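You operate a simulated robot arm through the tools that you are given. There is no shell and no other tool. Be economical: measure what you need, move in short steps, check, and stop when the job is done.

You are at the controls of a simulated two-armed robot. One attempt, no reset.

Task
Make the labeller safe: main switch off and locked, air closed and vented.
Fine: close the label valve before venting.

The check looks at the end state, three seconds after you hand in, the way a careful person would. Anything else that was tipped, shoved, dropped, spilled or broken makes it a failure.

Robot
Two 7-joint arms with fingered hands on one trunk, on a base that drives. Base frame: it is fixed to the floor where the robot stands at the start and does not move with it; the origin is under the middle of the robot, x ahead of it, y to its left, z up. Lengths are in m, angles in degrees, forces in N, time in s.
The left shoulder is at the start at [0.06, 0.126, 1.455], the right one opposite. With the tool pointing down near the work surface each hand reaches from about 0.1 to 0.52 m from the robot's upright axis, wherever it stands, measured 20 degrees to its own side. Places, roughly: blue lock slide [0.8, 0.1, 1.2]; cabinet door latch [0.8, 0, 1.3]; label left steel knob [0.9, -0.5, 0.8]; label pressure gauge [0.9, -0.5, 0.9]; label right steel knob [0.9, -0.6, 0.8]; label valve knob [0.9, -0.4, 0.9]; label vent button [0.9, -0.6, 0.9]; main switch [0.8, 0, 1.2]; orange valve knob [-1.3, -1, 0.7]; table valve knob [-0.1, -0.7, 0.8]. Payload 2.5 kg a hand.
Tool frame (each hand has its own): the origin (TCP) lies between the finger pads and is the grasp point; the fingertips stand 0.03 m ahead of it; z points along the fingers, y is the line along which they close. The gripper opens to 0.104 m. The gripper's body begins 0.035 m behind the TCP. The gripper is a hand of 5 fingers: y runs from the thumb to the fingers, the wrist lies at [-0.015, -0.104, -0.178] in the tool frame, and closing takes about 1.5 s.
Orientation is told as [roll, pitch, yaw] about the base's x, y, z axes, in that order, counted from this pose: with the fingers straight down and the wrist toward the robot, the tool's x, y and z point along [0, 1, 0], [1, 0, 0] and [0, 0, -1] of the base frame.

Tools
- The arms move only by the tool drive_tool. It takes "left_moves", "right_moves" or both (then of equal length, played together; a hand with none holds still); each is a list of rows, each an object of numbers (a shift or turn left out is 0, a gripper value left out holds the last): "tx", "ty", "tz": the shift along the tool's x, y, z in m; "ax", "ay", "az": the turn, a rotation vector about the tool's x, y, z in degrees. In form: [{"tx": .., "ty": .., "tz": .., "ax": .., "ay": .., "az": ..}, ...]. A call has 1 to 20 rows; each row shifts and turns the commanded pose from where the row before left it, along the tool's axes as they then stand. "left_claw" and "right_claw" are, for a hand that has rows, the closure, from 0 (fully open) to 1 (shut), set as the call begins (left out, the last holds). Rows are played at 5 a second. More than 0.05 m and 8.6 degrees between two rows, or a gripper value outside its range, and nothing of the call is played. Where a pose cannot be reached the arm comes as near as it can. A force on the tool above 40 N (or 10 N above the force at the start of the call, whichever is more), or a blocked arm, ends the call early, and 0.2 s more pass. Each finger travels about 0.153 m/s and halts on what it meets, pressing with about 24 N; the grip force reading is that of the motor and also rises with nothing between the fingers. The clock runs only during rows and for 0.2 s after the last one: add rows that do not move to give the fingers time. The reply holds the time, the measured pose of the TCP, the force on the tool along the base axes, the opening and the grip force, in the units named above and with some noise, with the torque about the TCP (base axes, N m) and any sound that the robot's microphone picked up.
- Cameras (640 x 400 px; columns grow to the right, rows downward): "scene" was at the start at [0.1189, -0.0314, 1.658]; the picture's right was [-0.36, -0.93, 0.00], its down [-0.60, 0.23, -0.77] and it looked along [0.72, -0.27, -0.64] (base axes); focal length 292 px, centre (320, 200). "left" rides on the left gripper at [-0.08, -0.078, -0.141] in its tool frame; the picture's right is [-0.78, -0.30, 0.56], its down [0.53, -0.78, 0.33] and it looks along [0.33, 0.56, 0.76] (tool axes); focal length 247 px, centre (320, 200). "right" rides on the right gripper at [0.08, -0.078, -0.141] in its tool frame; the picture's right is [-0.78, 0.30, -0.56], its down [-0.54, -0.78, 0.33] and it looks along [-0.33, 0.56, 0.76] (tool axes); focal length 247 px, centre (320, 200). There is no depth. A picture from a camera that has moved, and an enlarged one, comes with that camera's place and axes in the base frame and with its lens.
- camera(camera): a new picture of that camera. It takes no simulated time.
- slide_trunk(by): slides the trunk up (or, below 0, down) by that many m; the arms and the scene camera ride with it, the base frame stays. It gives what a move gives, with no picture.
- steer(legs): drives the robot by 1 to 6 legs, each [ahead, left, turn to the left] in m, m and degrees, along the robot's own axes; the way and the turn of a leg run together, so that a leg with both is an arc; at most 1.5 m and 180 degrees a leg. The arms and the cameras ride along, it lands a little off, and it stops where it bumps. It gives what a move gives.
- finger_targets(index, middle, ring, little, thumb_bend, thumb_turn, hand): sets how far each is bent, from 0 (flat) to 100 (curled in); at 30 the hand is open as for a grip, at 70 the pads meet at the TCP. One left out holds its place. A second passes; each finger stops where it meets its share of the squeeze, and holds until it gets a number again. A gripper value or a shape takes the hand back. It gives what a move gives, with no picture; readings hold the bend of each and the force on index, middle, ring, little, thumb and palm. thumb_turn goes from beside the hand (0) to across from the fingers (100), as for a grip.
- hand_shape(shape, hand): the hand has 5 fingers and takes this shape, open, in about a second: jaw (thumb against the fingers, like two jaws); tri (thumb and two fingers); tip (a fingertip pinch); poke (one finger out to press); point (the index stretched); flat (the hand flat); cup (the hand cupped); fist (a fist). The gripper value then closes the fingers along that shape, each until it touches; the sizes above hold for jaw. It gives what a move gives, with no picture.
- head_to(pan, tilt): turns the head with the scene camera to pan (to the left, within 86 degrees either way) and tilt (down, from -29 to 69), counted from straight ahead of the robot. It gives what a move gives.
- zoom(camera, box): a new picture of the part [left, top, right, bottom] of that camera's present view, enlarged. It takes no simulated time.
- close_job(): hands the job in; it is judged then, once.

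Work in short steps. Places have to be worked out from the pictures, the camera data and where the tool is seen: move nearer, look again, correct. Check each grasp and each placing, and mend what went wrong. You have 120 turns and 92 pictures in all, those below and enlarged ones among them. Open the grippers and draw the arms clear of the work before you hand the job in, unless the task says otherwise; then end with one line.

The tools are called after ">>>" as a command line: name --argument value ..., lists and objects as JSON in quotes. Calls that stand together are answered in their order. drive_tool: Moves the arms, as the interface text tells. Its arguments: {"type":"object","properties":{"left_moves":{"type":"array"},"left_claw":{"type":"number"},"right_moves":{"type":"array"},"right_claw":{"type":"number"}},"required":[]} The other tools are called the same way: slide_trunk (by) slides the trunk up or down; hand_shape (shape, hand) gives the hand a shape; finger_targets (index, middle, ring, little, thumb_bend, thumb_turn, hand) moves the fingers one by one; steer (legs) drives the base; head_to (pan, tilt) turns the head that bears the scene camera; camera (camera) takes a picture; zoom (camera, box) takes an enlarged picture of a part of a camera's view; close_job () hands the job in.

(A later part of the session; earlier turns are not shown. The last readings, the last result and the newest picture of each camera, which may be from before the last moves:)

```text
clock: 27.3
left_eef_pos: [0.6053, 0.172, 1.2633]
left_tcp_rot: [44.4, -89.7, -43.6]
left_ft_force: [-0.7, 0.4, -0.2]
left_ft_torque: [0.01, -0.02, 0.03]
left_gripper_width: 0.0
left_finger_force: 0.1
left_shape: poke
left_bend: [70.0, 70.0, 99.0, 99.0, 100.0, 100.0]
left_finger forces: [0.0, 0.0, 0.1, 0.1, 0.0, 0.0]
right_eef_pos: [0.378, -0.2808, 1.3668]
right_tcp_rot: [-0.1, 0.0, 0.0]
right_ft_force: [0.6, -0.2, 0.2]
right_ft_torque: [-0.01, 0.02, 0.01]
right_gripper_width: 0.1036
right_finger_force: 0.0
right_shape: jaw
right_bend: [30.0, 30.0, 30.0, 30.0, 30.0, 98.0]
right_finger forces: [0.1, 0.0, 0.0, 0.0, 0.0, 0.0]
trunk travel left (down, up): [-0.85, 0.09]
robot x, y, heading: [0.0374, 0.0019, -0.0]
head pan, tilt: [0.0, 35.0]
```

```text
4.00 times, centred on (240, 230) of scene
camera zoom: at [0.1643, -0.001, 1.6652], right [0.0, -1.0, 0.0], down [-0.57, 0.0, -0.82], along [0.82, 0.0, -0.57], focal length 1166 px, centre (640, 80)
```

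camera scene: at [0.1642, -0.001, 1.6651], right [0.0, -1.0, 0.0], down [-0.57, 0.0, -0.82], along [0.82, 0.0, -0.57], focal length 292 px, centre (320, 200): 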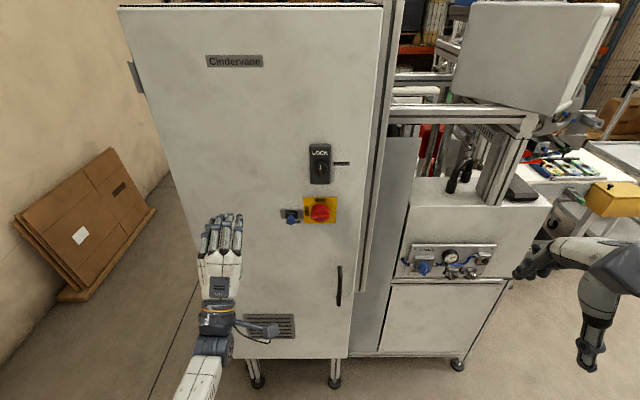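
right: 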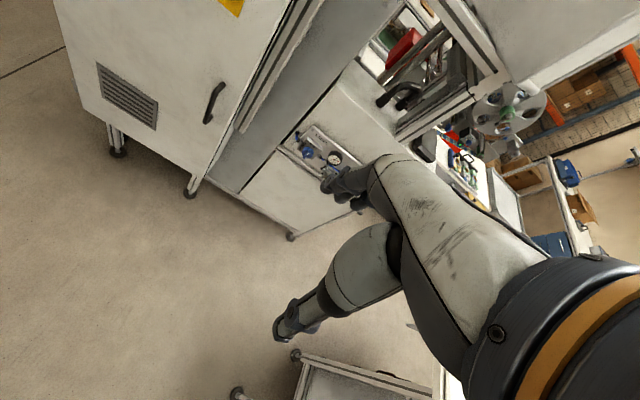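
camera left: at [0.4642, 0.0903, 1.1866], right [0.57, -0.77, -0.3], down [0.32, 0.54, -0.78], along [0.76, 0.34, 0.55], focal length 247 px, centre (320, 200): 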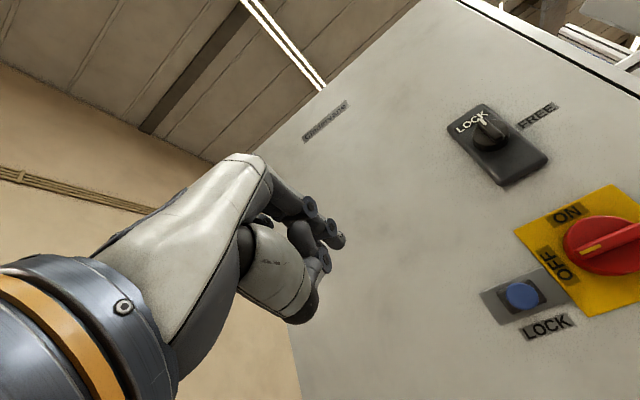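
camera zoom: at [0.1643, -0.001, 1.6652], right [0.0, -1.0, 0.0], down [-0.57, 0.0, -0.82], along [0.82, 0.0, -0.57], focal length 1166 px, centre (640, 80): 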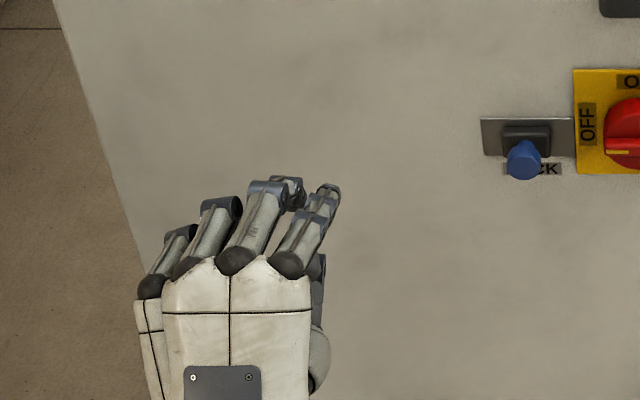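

Index tip lies about 3.5 cm ahead of the TCP, nearly on its axis. I drive 6 cm forward and bring the tip to the left of the peg (target TCP y≈0.125, z≈1.19).

>>> steer --legs '[[0.06, 0, 0]]'

>>> drive_tool --left_moves '[{"ty": -0.037, "tx": -0.022}, {"ty": -0.036, "tx": -0.023}, {}]'

>>> zoom --camera "scene" --box '[220, 180, 380, 280]'

>>> camera --camera "left"

```text
clock: 28.2
left_eef_pos: [0.6651, 0.1708, 1.2627]
left_tcp_rot: [40.0, -89.7, -39.0]
left_ft_force: [0.8, 0.0, 1.4]
left_ft_torque: [-0.01, -0.01, 0.02]
left_gripper_width: 0.0
left_finger_force: 0.2
left_shape: poke
left_bend: [70.0, 70.0, 99.0, 99.0, 100.0, 100.0]
left_finger forces: [0.0, 0.1, 0.1, 0.1, 0.0, 0.0]
right_eef_pos: [0.4387, -0.2811, 1.3672]
right_tcp_rot: [0.0, 0.2, -0.1]
right_ft_force: [0.1, 0.7, -0.8]
right_ft_torque: [0.02, -0.01, 0.02]
right_gripper_width: 0.1037
right_finger_force: 0.1
right_shape: jaw
right_bend: [30.0, 30.0, 30.0, 30.0, 30.0, 98.0]
right_finger forces: [0.0, 0.0, 0.0, 0.0, 0.0, 0.0]
trunk travel left (down, up): [-0.85, 0.09]
robot x, y, heading: [0.0977, -0.0002, -0.0]
head pan, tilt: [0.0, 35.0]
```

```text
clock: 29.0
left_eef_pos: [0.6665, 0.1285, 1.1918]
left_tcp_rot: [59.8, -89.7, -58.9]
left_ft_force: [0.1, -0.1, -0.2]
left_ft_torque: [0.02, 0.0, -0.02]
left_gripper_width: 0.0001
left_finger_force: 0.0
left_shape: poke
left_bend: [70.0, 70.0, 99.0, 99.0, 100.0, 100.0]
left_finger forces: [0.0, 0.1, 0.0, 0.0, 0.0, 0.0]
right_eef_pos: [0.4374, -0.2825, 1.3673]
right_tcp_rot: [-0.2, 0.0, 0.0]
right_ft_force: [-0.6, 0.5, -0.1]
right_ft_torque: [-0.02, 0.0, 0.01]
right_gripper_width: 0.104
right_finger_force: 0.0
right_shape: jaw
right_bend: [30.0, 30.0, 30.0, 30.0, 30.0, 98.0]
right_finger forces: [0.0, 0.1, 0.1, 0.1, 0.1, 0.1]
trunk travel left (down, up): [-0.85, 0.09]
robot x, y, heading: [0.093, 0.0031, 0.1]
head pan, tilt: [0.0, 35.0]
```

```text
4.00 times, centred on (300, 230) of scene
camera zoom: at [0.2231, -0.0008, 1.6652], right [0.0, -1.0, 0.0], down [-0.57, 0.0, -0.82], along [0.82, 0.0, -0.57], focal length 1166 px, centre (400, 80)
```

zoom: 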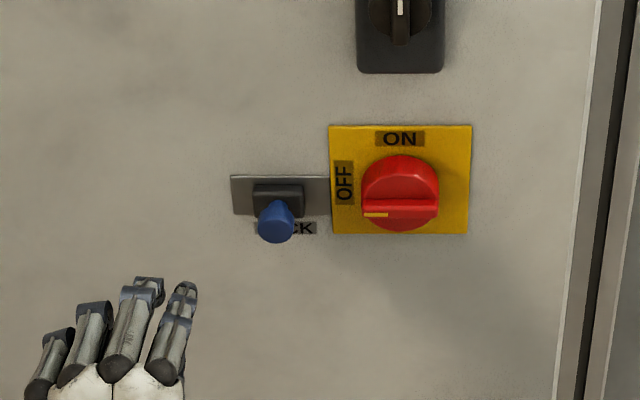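

```text
58 pictures are left
camera left: at [0.525, 0.0474, 1.1141], right [0.57, -0.77, -0.3], down [0.32, 0.54, -0.78], along [0.76, 0.34, 0.56], focal length 247 px, centre (320, 200)
```

left: 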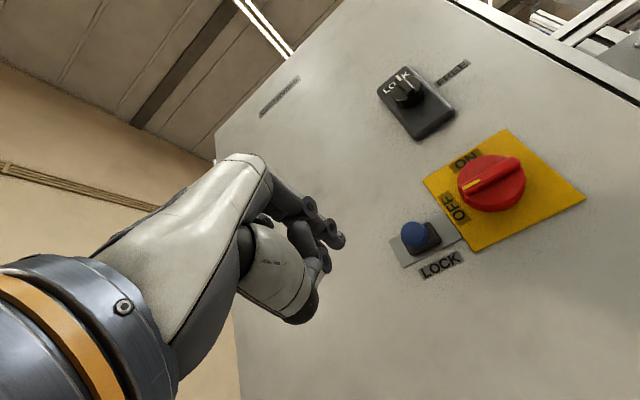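

Tip is at ~(0.70, 0.119, 1.19), left of the peg (left edge y≈0.085). Advance 6 cm.

>>> drive_tool --left_moves '[{"tz": 0.02}, {"tz": 0.02}, {"tz": 0.02}, {}]'

>>> zoom --camera "scene" --box '[240, 190, 360, 265]'

>>> zoom --camera "left" --box '[240, 130, 480, 330]'

```text
clock: 30.0
left_eef_pos: [0.7148, 0.1289, 1.192]
left_tcp_rot: [49.0, -89.6, -48.2]
left_ft_force: [-0.1, 0.9, 1.1]
left_ft_torque: [0.01, -0.01, 0.0]
left_gripper_width: 0.0004
left_finger_force: 0.1
left_shape: poke
left_bend: [70.0, 70.0, 99.0, 99.0, 100.0, 100.0]
left_finger forces: [0.0, 0.1, 0.0, 0.1, 0.0, 0.0]
left hand out of reach, approached as far as the arm can: row 3
right_eef_pos: [0.4378, -0.2808, 1.3675]
right_tcp_rot: [-0.1, 0.0, -0.1]
right_ft_force: [0.9, 0.5, 0.3]
right_ft_torque: [-0.01, -0.01, -0.02]
right_gripper_width: 0.1038
right_finger_force: 0.1
right_shape: jaw
right_bend: [30.0, 30.0, 30.0, 30.0, 30.0, 98.0]
right_finger forces: [0.0, 0.1, 0.0, 0.0, 0.1, 0.0]
trunk travel left (down, up): [-0.85, 0.09]
robot x, y, heading: [0.0947, 0.0011, -0.4]
head pan, tilt: [0.0, 35.0]
```

```text
5.33 times, centred on (300, 228) of scene
camera zoom: at [0.2237, -0.001, 1.6652], right [0.0, -1.0, 0.0], down [-0.57, 0.0, -0.82], along [0.82, 0.0, -0.57], focal length 1555 px, centre (427, 53)
```

zoom: 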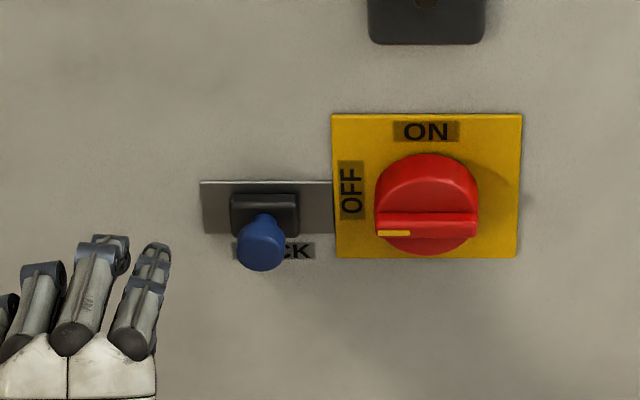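

```text
2.00 times, centred on (360, 230) of left
camera zoom: at [0.5742, 0.0475, 1.1147], right [0.57, -0.77, -0.3], down [0.32, 0.54, -0.78], along [0.76, 0.34, 0.55], focal length 494 px, centre (240, 140)
```

zoom: 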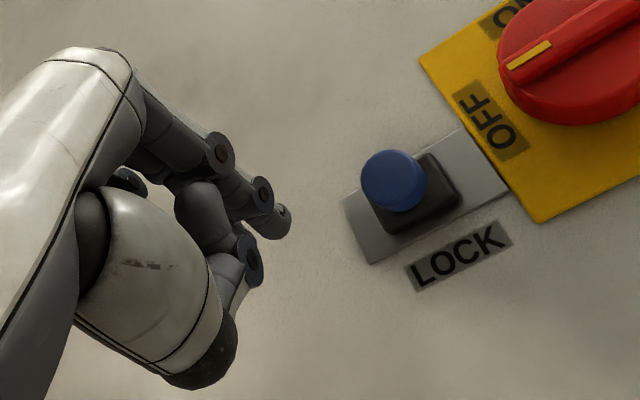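

Slightly out of reach again. Retract 3 cm, drive 4 cm forward, then I'll fine-position.

>>> drive_tool --left_moves '[{"tz": -0.03}, {}]'

>>> steer --legs '[[0.045, 0, 0]]'

>>> drive_tool --left_moves '[{}]'

```text
clock: 30.6
left_eef_pos: [0.6861, 0.1283, 1.1898]
left_tcp_rot: [39.1, -89.6, -38.2]
left_ft_force: [1.0, -0.5, -0.2]
left_ft_torque: [0.01, -0.05, 0.01]
left_gripper_width: 0.0001
left_finger_force: 0.2
left_shape: poke
left_bend: [70.0, 70.0, 99.0, 99.0, 100.0, 100.0]
left_finger forces: [0.0, 0.0, 0.0, 0.0, 0.1, 0.0]
right_eef_pos: [0.4394, -0.2814, 1.367]
right_tcp_rot: [0.0, 0.1, 0.0]
right_ft_force: [0.4, -0.2, 0.2]
right_ft_torque: [-0.07, 0.02, -0.02]
right_gripper_width: 0.104
right_finger_force: 0.1
right_shape: jaw
right_bend: [30.0, 30.0, 30.0, 30.0, 30.0, 98.0]
right_finger forces: [0.0, 0.0, 0.0, 0.0, 0.0, 0.1]
trunk travel left (down, up): [-0.85, 0.09]
robot x, y, heading: [0.0949, 0.001, -0.1]
head pan, tilt: [0.0, 35.0]
```

```text
clock: 31.5
left_eef_pos: [0.7316, 0.127, 1.1904]
left_tcp_rot: [40.6, -89.6, -39.7]
left_ft_force: [0.4, 0.2, -0.4]
left_ft_torque: [0.0, -0.02, 0.01]
left_gripper_width: 0.0002
left_finger_force: 0.1
left_shape: poke
left_bend: [70.0, 70.0, 99.0, 99.0, 100.0, 100.0]
left_finger forces: [0.1, 0.0, 0.0, 0.0, 0.0, 0.1]
right_eef_pos: [0.4841, -0.2815, 1.3671]
right_tcp_rot: [-0.2, 0.1, 0.0]
right_ft_force: [-0.6, -0.2, -0.1]
right_ft_torque: [0.01, 0.04, -0.01]
right_gripper_width: 0.1034
right_finger_force: 0.1
right_shape: jaw
right_bend: [30.0, 30.0, 30.0, 30.0, 30.0, 98.0]
right_finger forces: [0.0, 0.0, 0.0, 0.0, 0.0, 0.1]
trunk travel left (down, up): [-0.85, 0.09]
robot x, y, heading: [0.1429, -0.0008, 0.1]
head pan, tilt: [0.0, 35.0]
```

```text
clock: 31.9
left_eef_pos: [0.7294, 0.128, 1.1918]
left_tcp_rot: [50.5, -89.7, -49.6]
left_ft_force: [-1.0, -0.2, 0.2]
left_ft_torque: [0.0, 0.02, -0.04]
left_gripper_width: 0.0001
left_finger_force: 0.0
left_shape: poke
left_bend: [70.0, 70.0, 99.0, 99.0, 100.0, 100.0]
left_finger forces: [0.0, 0.0, 0.0, 0.0, 0.1, 0.1]
right_eef_pos: [0.4825, -0.2817, 1.3676]
right_tcp_rot: [-0.1, -0.1, 0.1]
right_ft_force: [0.5, 0.7, -0.8]
right_ft_torque: [-0.02, 0.0, -0.02]
right_gripper_width: 0.1036
right_finger_force: 0.0
right_shape: jaw
right_bend: [30.0, 30.0, 30.0, 30.0, 30.0, 98.0]
right_finger forces: [0.0, 0.0, 0.0, 0.0, 0.1, 0.0]
trunk travel left (down, up): [-0.85, 0.09]
robot x, y, heading: [0.1434, 0.0025, 0.1]
head pan, tilt: [0.0, 35.0]
```

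Tip is now at x≈0.762 beside the peg. I push right in small steps.

>>> drive_tool --left_moves '[{"tx": -0.01}, {"tx": -0.01}, {"tx": -0.008}, {"tx": -0.006}, {}]'

>>> zoom --camera "scene" --box '[240, 210, 360, 285]'

>>> zoom --camera "left" --box '[240, 130, 480, 330]'

```text
clock: 33.1
left_eef_pos: [0.7297, 0.0937, 1.1917]
left_tcp_rot: [47.1, -89.7, -46.2]
left_ft_force: [0.3, 0.5, -0.2]
left_ft_torque: [0.02, 0.0, 0.01]
left_gripper_width: 0.0001
left_finger_force: 0.0
left_shape: poke
left_bend: [70.0, 70.0, 99.0, 99.0, 100.0, 100.0]
left_finger forces: [0.9, 0.0, 0.1, 0.0, 0.0, 0.0]
right_eef_pos: [0.484, -0.2811, 1.3669]
right_tcp_rot: [-0.1, -0.1, 0.0]
right_ft_force: [-1.2, -0.4, 0.3]
right_ft_torque: [0.0, -0.02, 0.0]
right_gripper_width: 0.1035
right_finger_force: 0.1
right_shape: jaw
right_bend: [30.0, 30.0, 30.0, 30.0, 30.0, 98.0]
right_finger forces: [0.0, 0.0, 0.0, 0.0, 0.0, 0.0]
trunk travel left (down, up): [-0.85, 0.09]
robot x, y, heading: [0.141, -0.0016, -0.2]
head pan, tilt: [0.0, 35.0]
```

```text
5.33 times, centred on (300, 248) of scene
camera zoom: at [0.2695, -0.0009, 1.6652], right [0.0, -1.0, 0.0], down [-0.57, 0.0, -0.82], along [0.82, 0.0, -0.57], focal length 1555 px, centre (427, -53)
```

zoom: 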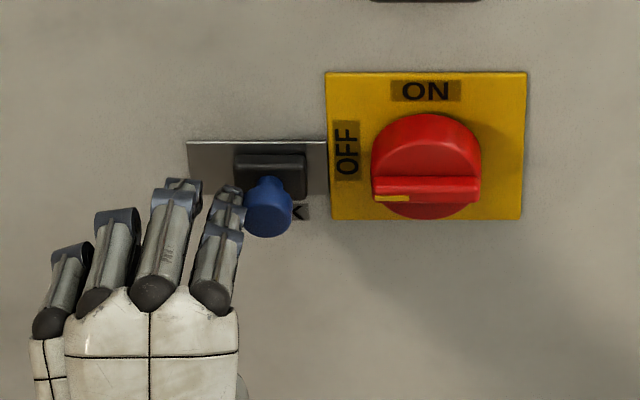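

```text
2.00 times, centred on (360, 230) of left
camera zoom: at [0.5897, 0.0119, 1.1135], right [0.57, -0.77, -0.3], down [0.32, 0.54, -0.78], along [0.76, 0.34, 0.55], focal length 494 px, centre (240, 140)
```

zoom: 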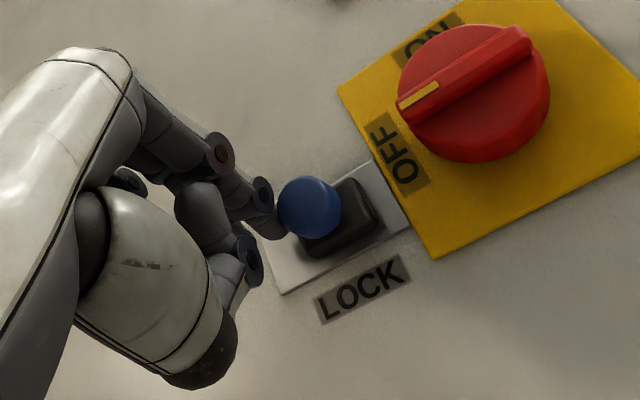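

The peg is touched and already sliding right. Continue until it stops.

>>> drive_tool --left_moves '[{"tx": -0.005}, {"tx": -0.005}, {"tx": -0.004}, {"tx": -0.003}, {}]'

>>> zoom --camera "scene" --box '[240, 210, 360, 285]'

```text
clock: 34.3
left_eef_pos: [0.732, 0.0772, 1.1917]
left_tcp_rot: [47.8, -89.6, -46.8]
left_ft_force: [-0.1, 2.3, 0.6]
left_ft_torque: [-0.02, -0.03, 0.06]
left_gripper_width: 0.0
left_finger_force: 0.0
left_shape: poke
left_bend: [70.0, 70.0, 99.0, 99.0, 100.0, 100.0]
left_finger forces: [2.2, 0.1, 0.0, 0.0, 0.0, 0.1]
right_eef_pos: [0.4837, -0.281, 1.3677]
right_tcp_rot: [-0.1, 0.0, 0.0]
right_ft_force: [-0.5, -0.2, 0.0]
right_ft_torque: [0.01, -0.01, 0.0]
right_gripper_width: 0.1037
right_finger_force: 0.1
right_shape: jaw
right_bend: [30.0, 30.0, 30.0, 30.0, 30.0, 98.0]
right_finger forces: [0.1, 0.1, 0.0, 0.0, 0.0, 0.0]
trunk travel left (down, up): [-0.85, 0.09]
robot x, y, heading: [0.1425, 0.0035, -0.0]
head pan, tilt: [0.0, 35.0]
```

```text
5.33 times, centred on (300, 248) of scene
camera zoom: at [0.2693, -0.0007, 1.6652], right [0.0, -1.0, 0.0], down [-0.57, 0.0, -0.82], along [0.82, 0.0, -0.57], focal length 1555 px, centre (427, -53)
```

zoom: 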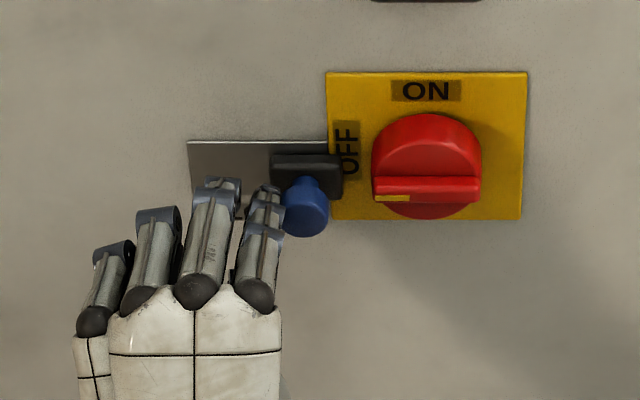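

It slides over the plate edge; only ~2 N. Continue a bit until it resists.

>>> drive_tool --left_moves '[{"tx": -0.004}, {"tx": -0.004}, {"tx": -0.003}, {"tx": -0.002}, {}]'

>>> zoom --camera "scene" --box '[240, 210, 360, 285]'

```text
clock: 35.5
left_eef_pos: [0.7322, 0.0735, 1.1914]
left_tcp_rot: [-73.3, -89.6, 74.9]
left_ft_force: [-1.4, 28.2, 6.7]
left_ft_torque: [-0.08, -0.17, 0.68]
left_gripper_width: 0.0
left_finger_force: 0.1
left_shape: poke
left_bend: [70.0, 70.0, 99.0, 99.0, 100.0, 100.0]
left_finger forces: [29.0, 0.0, 0.0, 0.0, 0.1, 0.0]
right_eef_pos: [0.4834, -0.2774, 1.3687]
right_tcp_rot: [-0.3, -0.1, 0.0]
right_ft_force: [0.2, 0.2, 0.7]
right_ft_torque: [-0.01, -0.01, 0.0]
right_gripper_width: 0.1038
right_finger_force: 0.1
right_shape: jaw
right_bend: [30.0, 30.0, 30.0, 30.0, 30.0, 98.0]
right_finger forces: [0.0, 0.1, 0.1, 0.1, 0.1, 0.1]
trunk travel left (down, up): [-0.85, 0.09]
robot x, y, heading: [0.1424, 0.004, -0.1]
head pan, tilt: [0.0, 35.0]
```

```text
5.33 times, centred on (300, 248) of scene
camera zoom: at [0.2682, 0.0047, 1.6653], right [0.0, -1.0, 0.0], down [-0.57, 0.0, -0.82], along [0.82, 0.0, -0.57], focal length 1555 px, centre (427, -53)
```

zoom: 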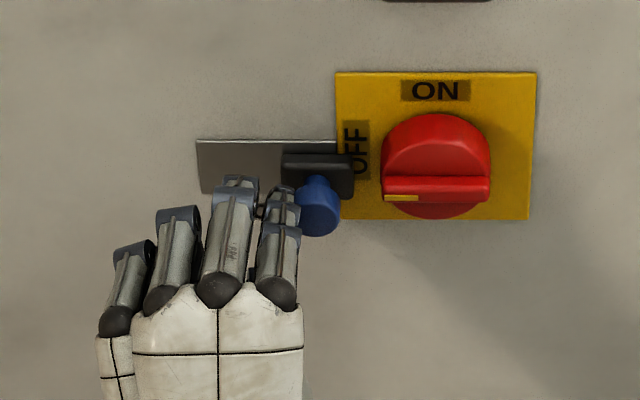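

The slide is at its stop (28 N). Back off to the left, then drive back.

>>> drive_tool --left_moves '[{"tx": 0.015}, {"tx": 0.03}, {"tx": 0.03}, {}]'

>>> steer --legs '[[-0.25, 0, 0]]'

>>> zoom --camera "scene" --box '[240, 110, 400, 230]'

```text
clock: 36.5
left_eef_pos: [0.7301, 0.1369, 1.1919]
left_tcp_rot: [36.0, -89.5, -35.2]
left_ft_force: [-0.1, -0.2, -0.4]
left_ft_torque: [0.0, -0.03, -0.04]
left_gripper_width: 0.0
left_finger_force: 0.0
left_shape: poke
left_bend: [70.0, 70.0, 99.0, 99.0, 100.0, 100.0]
left_finger forces: [0.1, 0.0, 0.1, 0.0, 0.0, 0.0]
right_eef_pos: [0.4841, -0.2817, 1.3667]
right_tcp_rot: [-0.1, 0.0, 0.0]
right_ft_force: [-0.5, 0.8, -0.3]
right_ft_torque: [0.01, -0.02, 0.02]
right_gripper_width: 0.1038
right_finger_force: 0.0
right_shape: jaw
right_bend: [30.0, 30.0, 30.0, 30.0, 30.0, 98.0]
right_finger forces: [0.0, 0.0, 0.1, 0.0, 0.0, 0.0]
trunk travel left (down, up): [-0.85, 0.09]
robot x, y, heading: [0.1411, 0.0021, -0.2]
head pan, tilt: [0.0, 35.0]
```

```text
clock: 38.4
left_eef_pos: [0.4811, 0.1381, 1.193]
left_tcp_rot: [46.0, -89.6, -45.0]
left_ft_force: [-0.1, -0.6, 0.8]
left_ft_torque: [-0.02, 0.01, 0.0]
left_gripper_width: 0.0
left_finger_force: 0.1
left_shape: poke
left_bend: [70.0, 70.0, 99.0, 99.0, 100.0, 100.0]
left_finger forces: [0.1, 0.0, 0.0, 0.1, 0.0, 0.1]
right_eef_pos: [0.2349, -0.2812, 1.3675]
right_tcp_rot: [0.0, 0.0, 0.1]
right_ft_force: [-0.2, 0.5, 0.4]
right_ft_torque: [0.0, 0.0, -0.01]
right_gripper_width: 0.1036
right_finger_force: 0.0
right_shape: jaw
right_bend: [30.0, 30.0, 30.0, 30.0, 30.0, 98.0]
right_finger forces: [0.0, 0.1, 0.0, 0.0, 0.0, 0.0]
trunk travel left (down, up): [-0.85, 0.09]
robot x, y, heading: [-0.1066, 0.0024, 0.1]
head pan, tilt: [0.0, 35.0]
```

```text
3.33 times, centred on (320, 170) of scene
camera zoom: at [0.0198, -0.001, 1.6652], right [0.0, -1.0, 0.0], down [-0.57, 0.0, -0.82], along [0.82, 0.0, -0.57], focal length 972 px, centre (320, 300)
```

zoom: 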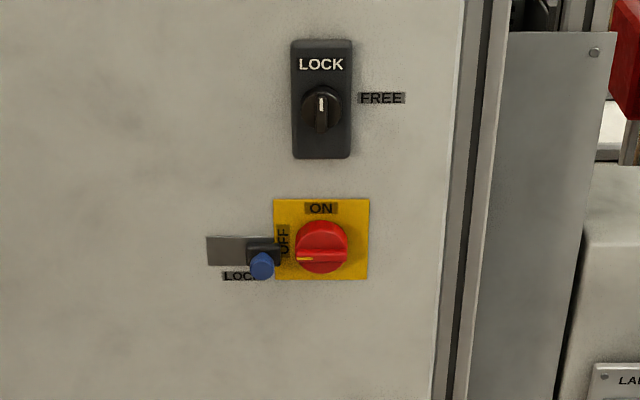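

Main switch is off and locked, door latch untouched. Now I look right to check the free space before moving to the air panel.

>>> head_to --pan -60 --tilt 45

>>> camera --camera "scene"

```text
clock: 39.7
left_eef_pos: [0.4808, 0.1387, 1.1933]
left_tcp_rot: [43.3, -89.7, -42.3]
left_ft_force: [0.1, 0.0, 0.1]
left_ft_torque: [-0.03, -0.01, -0.03]
left_gripper_width: 0.0
left_finger_force: 0.0
left_shape: poke
left_bend: [70.0, 70.0, 99.0, 99.0, 100.0, 100.0]
left_finger forces: [0.1, 0.0, 0.0, 0.0, 0.1, 0.1]
right_eef_pos: [0.235, -0.2816, 1.3675]
right_tcp_rot: [0.1, 0.0, 0.0]
right_ft_force: [-0.1, 0.5, 0.6]
right_ft_torque: [0.0, 0.02, -0.03]
right_gripper_width: 0.1037
right_finger_force: 0.1
right_shape: jaw
right_bend: [30.0, 30.0, 30.0, 30.0, 30.0, 98.0]
right_finger forces: [0.1, 0.0, 0.0, 0.0, 0.0, 0.0]
trunk travel left (down, up): [-0.85, 0.09]
robot x, y, heading: [-0.107, -0.0013, 0.2]
head pan, tilt: [-60.0, 45.0]
```

```text
50 pictures are left
camera scene: at [-0.027, -0.0714, 1.6503], right [-0.86, -0.5, 0.0], down [-0.35, 0.61, -0.71], along [0.35, -0.61, -0.71], focal length 292 px, centre (320, 200)
```

scene: 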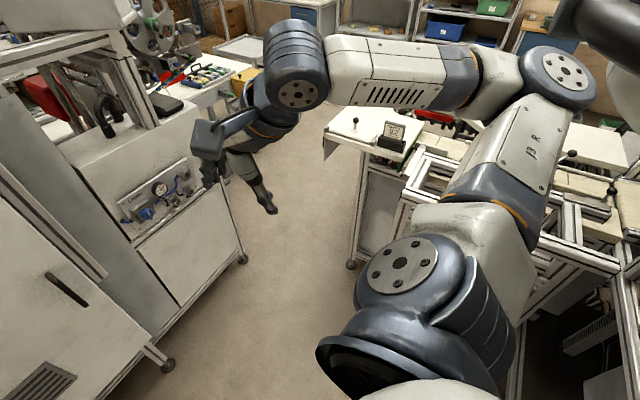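

The near table edge is about y≈-1.0, so I'll stand near y≈-0.22 and use the right hand at the panel. First tuck the left hand outward/back and turn the right hand forward.

>>> drive_tool --left_moves '[{"tx": 0.04}, {"tx": 0.04}, {"tx": 0.04}, {"tx": 0.04}, {"tz": -0.04}, {"tz": -0.04}, {"tz": -0.04}, {"tz": -0.04}, {"tz": -0.03}, {}, {}, {}]' --right_moves '[{"ax": -8.2, "ty": 0.02}, {"ax": -8.2, "ty": 0.02}, {"ax": -8.2, "ty": 0.02}, {"ax": -8.2}, {"ax": -8.2}, {"ax": -8.2}, {"ax": -8.2}, {"ax": -8.2}, {"ax": -8.2}, {"ax": -8.2}, {"ax": -8}, {"tz": 0.03}]'

>>> camera --camera "right"

```text
clock: 42.3
left_eef_pos: [0.2897, 0.2945, 1.1933]
left_tcp_rot: [38.8, -89.7, -37.8]
left_ft_force: [-0.6, 0.5, -0.3]
left_ft_torque: [-0.02, 0.01, 0.01]
left_gripper_width: 0.0
left_finger_force: 0.0
left_shape: poke
left_bend: [70.0, 70.0, 99.0, 99.0, 100.0, 100.0]
left_finger forces: [0.0, 0.0, 0.0, 0.0, 0.1, 0.1]
right_eef_pos: [0.3389, -0.2915, 1.376]
right_tcp_rot: [-160.8, -90.0, 160.9]
right_ft_force: [0.7, -0.1, -0.4]
right_ft_torque: [0.01, 0.02, 0.01]
right_gripper_width: 0.1038
right_finger_force: 0.2
right_shape: jaw
right_bend: [30.0, 30.0, 30.0, 30.0, 30.0, 98.0]
right_finger forces: [0.1, 0.0, 0.0, 0.0, 0.1, 0.0]
right hand out of reach, approached as far as the arm can: row 4, 5
trunk travel left (down, up): [-0.85, 0.09]
robot x, y, heading: [-0.1063, 0.0053, 0.1]
head pan, tilt: [-60.0, 45.0]
```

```text
49 pictures are left
camera right: at [0.1969, -0.2107, 1.2973], right [-0.56, -0.78, 0.3], down [0.33, -0.53, -0.78], along [0.76, -0.33, 0.56], focal length 247 px, centre (320, 200)
```

right: 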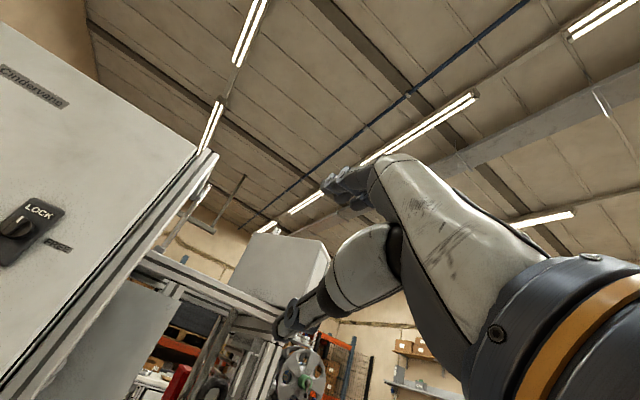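

Lower the trunk 0.33 m, then shift right 0.22 m and forward 0.2 m.

>>> slide_trunk --by -0.33

>>> steer --legs '[[0, -0.22, 0], [0.2, 0, 0]]'

>>> head_to --pan -20 --tilt 30

>>> camera --camera "scene"

```text
clock: 45.5
left_eef_pos: [0.289, 0.2938, 0.8635]
left_tcp_rot: [44.2, -89.7, -43.2]
left_ft_force: [-0.3, -0.1, 0.5]
left_ft_torque: [0.02, 0.01, 0.01]
left_gripper_width: 0.0001
left_finger_force: 0.0
left_shape: poke
left_bend: [70.0, 70.0, 99.0, 99.0, 100.0, 100.0]
left_finger forces: [0.0, 0.0, 0.0, 0.1, 0.1, 0.0]
right_eef_pos: [0.3374, -0.2918, 1.0451]
right_tcp_rot: [-66.6, -89.9, 66.7]
right_ft_force: [-0.2, 0.4, -0.5]
right_ft_torque: [0.04, 0.0, 0.04]
right_gripper_width: 0.1036
right_finger_force: 0.0
right_shape: jaw
right_bend: [30.0, 30.0, 30.0, 30.0, 30.0, 98.0]
right_finger forces: [0.0, 0.1, 0.0, 0.1, 0.1, 0.0]
trunk travel left (down, up): [-0.52, 0.42]
robot x, y, heading: [-0.1134, 0.0055, 0.3]
head pan, tilt: [-60.0, 45.0]
```

```text
clock: 48.4
left_eef_pos: [0.4873, 0.0738, 0.864]
left_tcp_rot: [42.7, -89.7, -41.5]
left_ft_force: [0.6, -0.4, 0.1]
left_ft_torque: [0.03, -0.01, 0.0]
left_gripper_width: 0.0
left_finger_force: 0.0
left_shape: poke
left_bend: [70.0, 70.0, 99.0, 99.0, 100.0, 100.0]
left_finger forces: [0.0, 0.0, 0.0, 0.1, 0.0, 0.1]
right_eef_pos: [0.5374, -0.5111, 1.0464]
right_tcp_rot: [-59.3, -89.9, 59.7]
right_ft_force: [-0.2, -0.4, -0.5]
right_ft_torque: [-0.04, 0.0, 0.02]
right_gripper_width: 0.1037
right_finger_force: 0.1
right_shape: jaw
right_bend: [30.0, 30.0, 30.0, 30.0, 30.0, 98.0]
right_finger forces: [0.0, 0.1, 0.1, 0.0, 0.0, 0.0]
trunk travel left (down, up): [-0.52, 0.42]
robot x, y, heading: [0.0917, -0.2214, 0.4]
head pan, tilt: [-60.0, 45.0]
```

```text
clock: 49.5
left_eef_pos: [0.486, 0.075, 0.864]
left_tcp_rot: [44.7, -89.7, -43.5]
left_ft_force: [0.0, 0.0, 0.7]
left_ft_torque: [0.0, -0.02, 0.01]
left_gripper_width: 0.0001
left_finger_force: 0.1
left_shape: poke
left_bend: [70.0, 70.0, 99.0, 99.0, 100.0, 100.0]
left_finger forces: [0.1, 0.0, 0.0, 0.1, 0.0, 0.1]
right_eef_pos: [0.5368, -0.5121, 1.0459]
right_tcp_rot: [-77.6, -90.0, 77.9]
right_ft_force: [1.6, 0.2, 0.0]
right_ft_torque: [0.0, 0.0, 0.0]
right_gripper_width: 0.1037
right_finger_force: 0.0
right_shape: jaw
right_bend: [30.0, 30.0, 30.0, 30.0, 30.0, 98.0]
right_finger forces: [0.1, 0.0, 0.1, 0.0, 0.0, 0.0]
trunk travel left (down, up): [-0.52, 0.42]
robot x, y, heading: [0.0914, -0.2211, 0.2]
head pan, tilt: [-20.0, 30.0]
```

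```text
48 pictures are left
camera scene: at [0.215, -0.2527, 1.3429], right [-0.34, -0.94, 0.0], down [-0.47, 0.17, -0.87], along [0.81, -0.29, -0.5], focal length 292 px, centre (320, 200)
```

scene: 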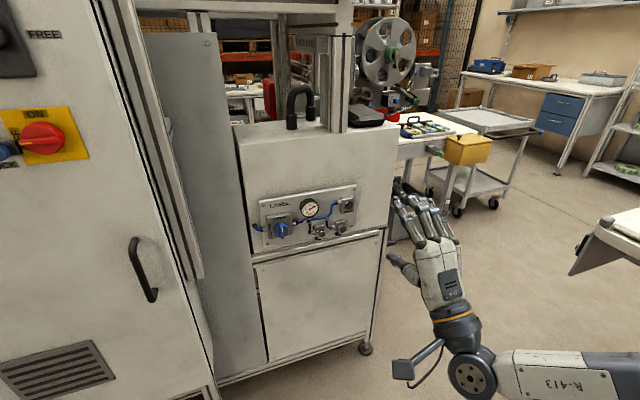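

>>> zoom --camera "scene" --box '[245, 175, 365, 255]'

>>> camera --camera "right"

```text
5.00 times, centred on (305, 215) of scene
camera zoom: at [0.215, -0.2527, 1.3429], right [-0.34, -0.94, 0.0], down [-0.47, 0.17, -0.87], along [0.81, -0.29, -0.5], focal length 1458 px, centre (395, 125)
```

zoom: 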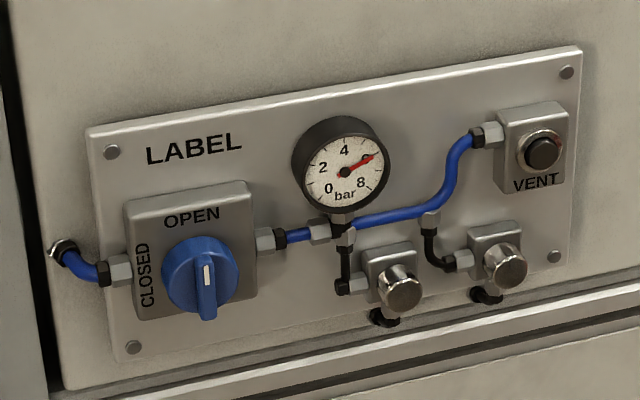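

```text
46 pictures are left
camera right: at [0.3948, -0.4308, 0.9677], right [-0.55, -0.78, 0.3], down [0.34, -0.53, -0.78], along [0.76, -0.33, 0.56], focal length 247 px, centre (320, 200)
```

right: 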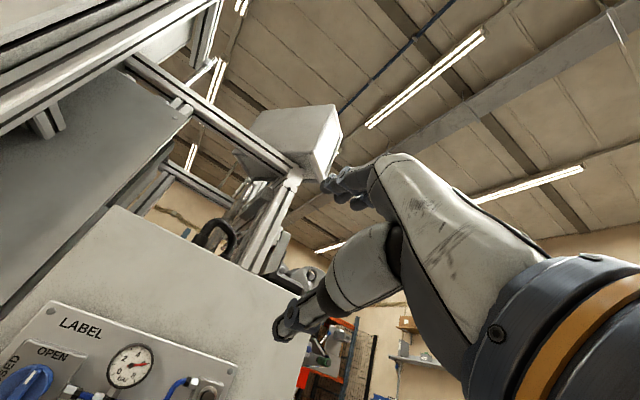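

Same knob style: pointer up at OPEN, CLOSED to the left, gauge ≈6 bar. Valve axis ≈ (y -0.376, z 0.856), plate x≈0.925. Before lowering further I check what's around my right elbow.

>>> head_to --pan -75 --tilt 50

>>> camera --camera "scene"

```text
clock: 50.7
left_eef_pos: [0.4859, 0.0746, 0.8641]
left_tcp_rot: [44.8, -89.7, -43.6]
left_ft_force: [-0.2, 0.5, 0.3]
left_ft_torque: [0.02, -0.03, 0.02]
left_gripper_width: 0.0
left_finger_force: 0.1
left_shape: poke
left_bend: [70.0, 70.0, 99.0, 99.0, 100.0, 100.0]
left_finger forces: [0.0, 0.0, 0.0, 0.0, 0.0, 0.1]
right_eef_pos: [0.5366, -0.5109, 1.0462]
right_tcp_rot: [-78.1, -89.9, 78.4]
right_ft_force: [-0.2, 0.2, -0.7]
right_ft_torque: [0.0, 0.02, -0.01]
right_gripper_width: 0.1039
right_finger_force: 0.0
right_shape: jaw
right_bend: [30.0, 30.0, 30.0, 30.0, 30.0, 98.0]
right_finger forces: [0.0, 0.1, 0.0, 0.0, 0.1, 0.0]
trunk travel left (down, up): [-0.52, 0.42]
robot x, y, heading: [0.0913, -0.2236, 0.3]
head pan, tilt: [-75.0, 50.0]
```

```text
45 pictures are left
camera scene: at [0.1502, -0.2965, 1.3134], right [-0.96, -0.26, 0.0], down [-0.2, 0.74, -0.64], along [0.17, -0.62, -0.77], focal length 292 px, centre (320, 200)
```

scene: 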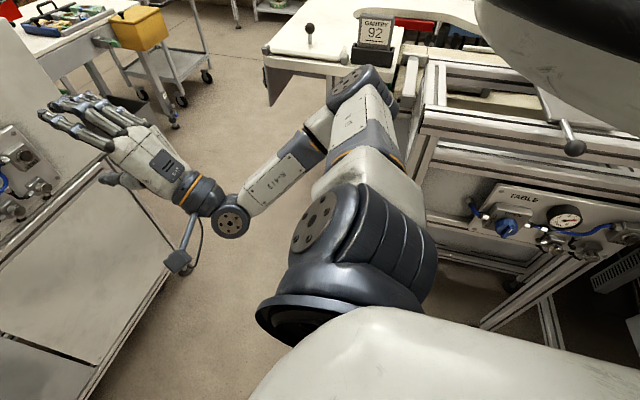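

Elbow is over/near the table side, so I won't lower further. I bring the hand inward and down to the valve's line first, rolling 45° and half closing.

>>> drive_tool --right_moves '[{"tx": 0.034, "ty": -0.03}, {"tx": 0.034, "ty": -0.04}, {"tx": 0.034, "ty": -0.04}, {"tx": 0.034, "ty": -0.04}, {"ty": -0.04}, {"tz": 0.03}, {"tz": 0.03}, {"az": 8}, {"az": 8}, {"az": 8}, {"az": 8}, {"az": 8}, {"az": 5}, {}]' --right_claw 0.5

>>> camera --camera "scene"

```text
refused: row 2 steps farther than a row can; nothing moved
```

```text
44 pictures are left
camera scene: at [0.1502, -0.2965, 1.3134], right [-0.96, -0.26, 0.0], down [-0.2, 0.74, -0.64], along [0.17, -0.62, -0.77], focal length 292 px, centre (320, 200)
```

scene: 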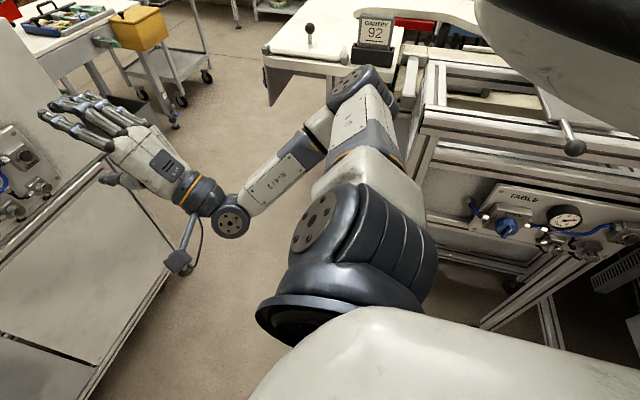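

Smaller rows.

>>> drive_tool --right_moves '[{"tx": 0.027, "ty": -0.038}, {"tx": 0.027, "ty": -0.038}, {"tx": 0.027, "ty": -0.038}, {"tx": 0.027, "ty": -0.038}, {"tx": 0.027, "ty": -0.038}, {"tz": 0.03}, {"tz": 0.03}, {"az": 8}, {"az": 8}, {"az": 8}, {"az": 8}, {"az": 8}, {"az": 5}, {}]' --right_claw 0.5

>>> camera --camera "scene"

>>> camera --camera "right"

```text
clock: 53.7
left_eef_pos: [0.4856, 0.075, 0.8639]
left_tcp_rot: [45.0, -89.7, -43.7]
left_ft_force: [0.5, -0.1, 0.3]
left_ft_torque: [0.02, 0.01, -0.04]
left_gripper_width: 0.0001
left_finger_force: 0.1
left_shape: poke
left_bend: [70.0, 70.0, 99.0, 99.0, 100.0, 100.0]
left_finger forces: [0.1, 0.1, 0.0, 0.0, 0.1, 0.0]
right_eef_pos: [0.5953, -0.3767, 0.8545]
right_tcp_rot: [89.9, -44.9, -89.7]
right_ft_force: [-1.2, -0.4, 1.0]
right_ft_torque: [-0.02, 0.01, 0.02]
right_gripper_width: 0.0524
right_finger_force: 0.1
right_shape: jaw
right_bend: [74.0, 44.0, 41.0, 41.0, 69.0, 100.0]
right_finger forces: [0.0, 0.0, 0.1, 0.1, 0.0, 0.0]
trunk travel left (down, up): [-0.52, 0.42]
robot x, y, heading: [0.09, -0.2193, 0.4]
head pan, tilt: [-75.0, 50.0]
```

```text
43 pictures are left
camera scene: at [0.1502, -0.2965, 1.3134], right [-0.96, -0.26, 0.0], down [-0.2, 0.74, -0.64], along [0.17, -0.62, -0.77], focal length 292 px, centre (320, 200)
```

scene: 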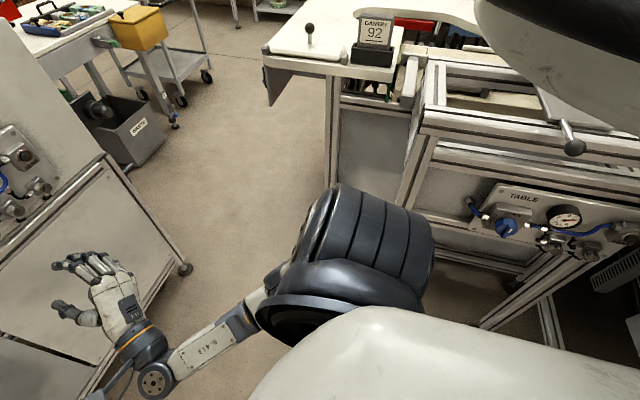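

```text
42 pictures are left
camera right: at [0.4532, -0.2647, 0.8565], right [-0.55, -0.76, -0.34], down [0.33, 0.17, -0.93], along [0.77, -0.62, 0.16], focal length 247 px, centre (320, 200)
```

right: 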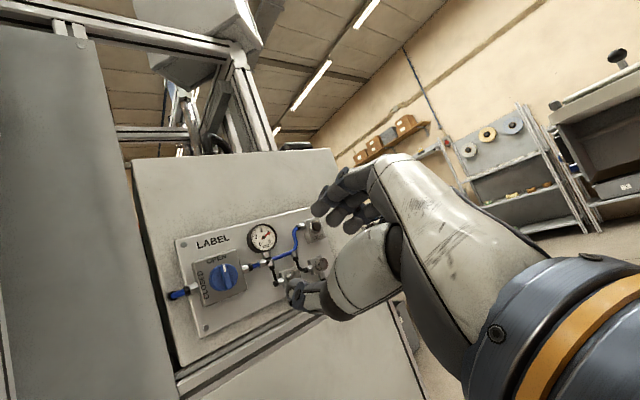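

Right camera confirms the knob at (y≈-0.372, z≈0.857). Drive 0.14 m forward and look.

>>> steer --legs '[[0.14, 0, 0]]'

>>> head_to --pan -15 --tilt 35

>>> camera --camera "scene"

>>> camera --camera "right"

```text
clock: 55.0
left_eef_pos: [0.6242, 0.0763, 0.863]
left_tcp_rot: [42.9, -89.7, -41.6]
left_ft_force: [0.3, -0.1, 0.2]
left_ft_torque: [0.03, 0.0, 0.0]
left_gripper_width: 0.0
left_finger_force: 0.0
left_shape: poke
left_bend: [70.0, 70.0, 99.0, 99.0, 100.0, 100.0]
left_finger forces: [0.0, 0.0, 0.0, 0.1, 0.0, 0.0]
right_eef_pos: [0.7341, -0.3756, 0.854]
right_tcp_rot: [90.1, -45.1, -89.6]
right_ft_force: [0.2, -0.6, 0.2]
right_ft_torque: [0.02, 0.01, 0.0]
right_gripper_width: 0.0526
right_finger_force: 0.1
right_shape: jaw
right_bend: [74.0, 44.0, 41.0, 41.0, 69.0, 100.0]
right_finger forces: [0.1, 0.0, 0.0, 0.1, 0.1, 0.1]
trunk travel left (down, up): [-0.52, 0.42]
robot x, y, heading: [0.2307, -0.2226, 0.4]
head pan, tilt: [-75.0, 50.0]
```

```text
clock: 56.3
left_eef_pos: [0.6234, 0.0754, 0.8645]
left_tcp_rot: [45.2, -89.7, -43.9]
left_ft_force: [0.7, -0.3, 0.4]
left_ft_torque: [-0.01, -0.01, -0.03]
left_gripper_width: 0.0
left_finger_force: 0.1
left_shape: poke
left_bend: [70.0, 70.0, 99.0, 99.0, 100.0, 100.0]
left_finger forces: [0.0, 0.0, 0.1, 0.0, 0.0, 0.1]
right_eef_pos: [0.7327, -0.3751, 0.8548]
right_tcp_rot: [90.0, -45.2, -89.6]
right_ft_force: [0.4, -0.3, -0.4]
right_ft_torque: [0.01, 0.0, 0.0]
right_gripper_width: 0.0525
right_finger_force: 0.0
right_shape: jaw
right_bend: [74.0, 44.0, 41.0, 41.0, 69.0, 100.0]
right_finger forces: [0.0, 0.0, 0.0, 0.0, 0.0, 0.0]
trunk travel left (down, up): [-0.52, 0.42]
robot x, y, heading: [0.2249, -0.2233, 0.1]
head pan, tilt: [-15.0, 35.0]
```

```text
41 pictures are left
camera scene: at [0.3523, -0.2437, 1.3351], right [-0.25, -0.97, 0.0], down [-0.56, 0.15, -0.82], along [0.79, -0.21, -0.57], focal length 292 px, centre (320, 200)
```

scene: 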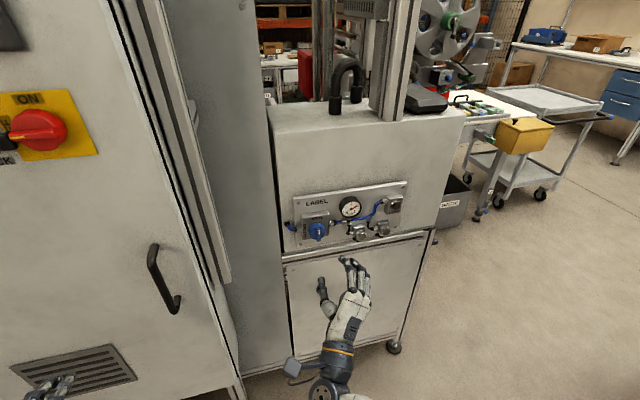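

```text
40 pictures are left
camera right: at [0.5905, -0.2637, 0.8563], right [-0.55, -0.76, -0.34], down [0.33, 0.17, -0.93], along [0.77, -0.62, 0.16], focal length 247 px, centre (320, 200)
```

right: 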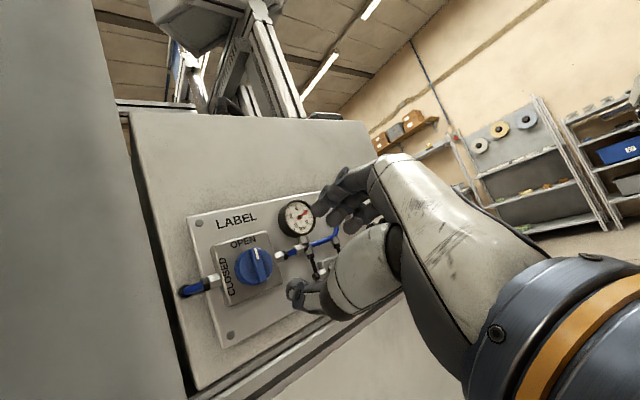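

Aligned with the knob (face ≈ x 0.885). Advance 11 cm and check.

>>> drive_tool --right_moves '[{"tz": 0.03}, {"tz": 0.03}, {"tz": 0.025}, {"tz": 0.02}, {}]'

>>> zoom --camera "scene" --box '[270, 185, 390, 260]'

>>> zoom --camera "right" --box '[180, 130, 420, 350]'

```text
clock: 57.5
left_eef_pos: [0.624, 0.0761, 0.8651]
left_tcp_rot: [45.1, -89.7, -43.8]
left_ft_force: [0.0, 0.0, 0.1]
left_ft_torque: [0.02, -0.02, 0.0]
left_gripper_width: 0.0
left_finger_force: 0.1
left_shape: poke
left_bend: [70.0, 70.0, 99.0, 99.0, 100.0, 100.0]
left_finger forces: [0.0, 0.0, 0.0, 0.1, 0.1, 0.1]
right_eef_pos: [0.7733, -0.3747, 0.8547]
right_tcp_rot: [90.0, -45.1, -89.6]
right_ft_force: [0.1, 0.0, 0.0]
right_ft_torque: [0.0, 0.02, 0.0]
right_gripper_width: 0.0524
right_finger_force: 0.0
right_shape: jaw
right_bend: [74.0, 44.0, 41.0, 41.0, 69.0, 100.0]
right_finger forces: [0.0, 0.0, 0.0, 0.0, 0.0, 0.0]
right hand out of reach, approached as far as the arm can: row 2, 3, 4
trunk travel left (down, up): [-0.52, 0.42]
robot x, y, heading: [0.2307, -0.2221, 0.4]
head pan, tilt: [-15.0, 35.0]
```

```text
5.33 times, centred on (330, 222) of scene
camera zoom: at [0.3523, -0.2437, 1.3352], right [-0.25, -0.97, 0.0], down [-0.55, 0.15, -0.82], along [0.79, -0.21, -0.57], focal length 1555 px, centre (267, 80)
```

zoom: 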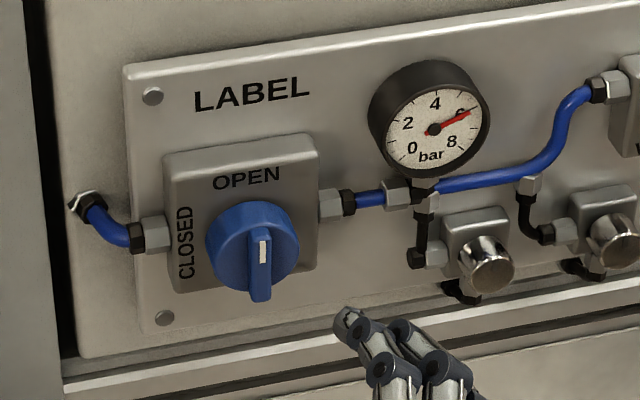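

```text
1.82 times, centred on (300, 240) of right
camera zoom: at [0.6308, -0.2629, 0.8563], right [-0.55, -0.76, -0.34], down [0.33, 0.17, -0.93], along [0.77, -0.62, 0.16], focal length 449 px, centre (356, 127)
```

zoom: 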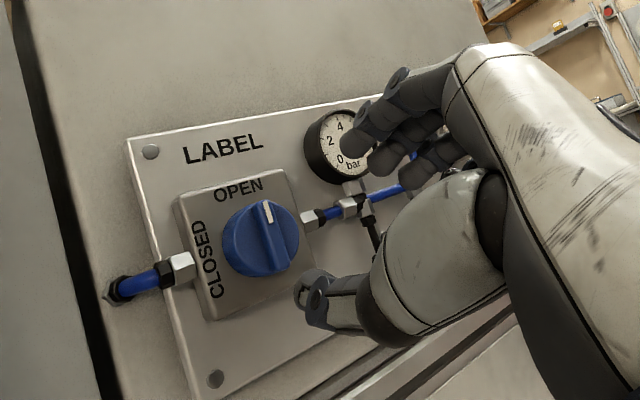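

Out of reach again at x=0.773. The elbow is tucked now, so I lower the trunk 0.16 m and raise the hand back to height.

>>> slide_trunk --by -0.16

>>> drive_tool --right_moves '[{"tx": 0.028, "ty": 0.028}, {"tx": 0.028, "ty": 0.028}, {"tx": 0.028, "ty": 0.028}, {"tx": 0.029, "ty": 0.029}, {}]'

>>> steer --legs '[[0.03, 0, 0]]'

>>> drive_tool --right_moves '[{}]'

```text
clock: 59.4
left_eef_pos: [0.6225, 0.0767, 0.7035]
left_tcp_rot: [46.1, -89.7, -44.8]
left_ft_force: [-0.2, -0.2, -0.6]
left_ft_torque: [-0.02, 0.01, 0.02]
left_gripper_width: 0.0001
left_finger_force: 0.0
left_shape: poke
left_bend: [70.0, 70.0, 99.0, 99.0, 100.0, 100.0]
left_finger forces: [0.0, 0.1, 0.0, 0.0, 0.0, 0.0]
right_eef_pos: [0.7723, -0.3736, 0.6942]
right_tcp_rot: [90.0, -45.0, -89.6]
right_ft_force: [0.0, -0.7, 0.1]
right_ft_torque: [-0.02, -0.03, -0.01]
right_gripper_width: 0.0524
right_finger_force: 0.0
right_shape: jaw
right_bend: [74.0, 44.0, 41.0, 41.0, 69.0, 100.0]
right_finger forces: [0.0, 0.0, 0.0, 0.0, 0.0, 0.0]
trunk travel left (down, up): [-0.36, 0.58]
robot x, y, heading: [0.2291, -0.2215, 0.3]
head pan, tilt: [-15.0, 35.0]
```

```text
clock: 60.6
left_eef_pos: [0.6226, 0.0759, 0.7049]
left_tcp_rot: [45.0, -89.6, -43.7]
left_ft_force: [0.0, 0.5, -0.3]
left_ft_torque: [-0.01, 0.01, 0.0]
left_gripper_width: 0.0001
left_finger_force: 0.1
left_shape: poke
left_bend: [70.0, 70.0, 99.0, 99.0, 100.0, 100.0]
left_finger forces: [0.0, 0.1, 0.0, 0.0, 0.0, 0.0]
right_eef_pos: [0.7746, -0.3728, 0.8544]
right_tcp_rot: [89.9, -45.1, -89.6]
right_ft_force: [0.1, -0.2, -0.1]
right_ft_torque: [0.03, -0.04, 0.01]
right_gripper_width: 0.0525
right_finger_force: 0.2
right_shape: jaw
right_bend: [74.0, 44.0, 41.0, 41.0, 69.0, 100.0]
right_finger forces: [0.0, 0.1, 0.0, 0.1, 0.0, 0.0]
trunk travel left (down, up): [-0.36, 0.58]
robot x, y, heading: [0.2269, -0.2205, 0.4]
head pan, tilt: [-15.0, 35.0]
```

```text
clock: 61.4
left_eef_pos: [0.653, 0.0758, 0.7038]
left_tcp_rot: [45.5, -89.7, -44.2]
left_ft_force: [-0.4, -0.2, 0.3]
left_ft_torque: [-0.02, -0.02, 0.02]
left_gripper_width: 0.0002
left_finger_force: 0.0
left_shape: poke
left_bend: [70.0, 70.0, 99.0, 99.0, 100.0, 100.0]
left_finger forces: [0.0, 0.0, 0.0, 0.0, 0.1, 0.1]
right_eef_pos: [0.8049, -0.3738, 0.8535]
right_tcp_rot: [90.0, -45.0, -89.6]
right_ft_force: [0.5, 0.1, -0.1]
right_ft_torque: [-0.02, -0.02, 0.02]
right_gripper_width: 0.0521
right_finger_force: 0.1
right_shape: jaw
right_bend: [74.0, 44.0, 41.0, 41.0, 69.0, 100.0]
right_finger forces: [0.1, 0.0, 0.1, 0.1, 0.0, 0.0]
trunk travel left (down, up): [-0.36, 0.58]
robot x, y, heading: [0.259, -0.221, 0.4]
head pan, tilt: [-15.0, 35.0]
```

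```text
clock: 61.8
left_eef_pos: [0.6522, 0.075, 0.7045]
left_tcp_rot: [44.6, -89.8, -43.3]
left_ft_force: [1.0, -0.2, 0.0]
left_ft_torque: [-0.03, 0.0, 0.02]
left_gripper_width: 0.0
left_finger_force: 0.0
left_shape: poke
left_bend: [70.0, 70.0, 99.0, 99.0, 100.0, 100.0]
left_finger forces: [0.1, 0.0, 0.0, 0.1, 0.1, 0.0]
right_eef_pos: [0.805, -0.3739, 0.8527]
right_tcp_rot: [90.0, -45.0, -89.6]
right_ft_force: [-0.1, -0.7, 0.5]
right_ft_torque: [-0.01, 0.01, 0.02]
right_gripper_width: 0.0526
right_finger_force: 0.1
right_shape: jaw
right_bend: [74.0, 44.0, 41.0, 41.0, 69.0, 100.0]
right_finger forces: [0.1, 0.0, 0.0, 0.0, 0.1, 0.0]
trunk travel left (down, up): [-0.36, 0.58]
robot x, y, heading: [0.2531, -0.2239, 0.3]
head pan, tilt: [-15.0, 35.0]
```

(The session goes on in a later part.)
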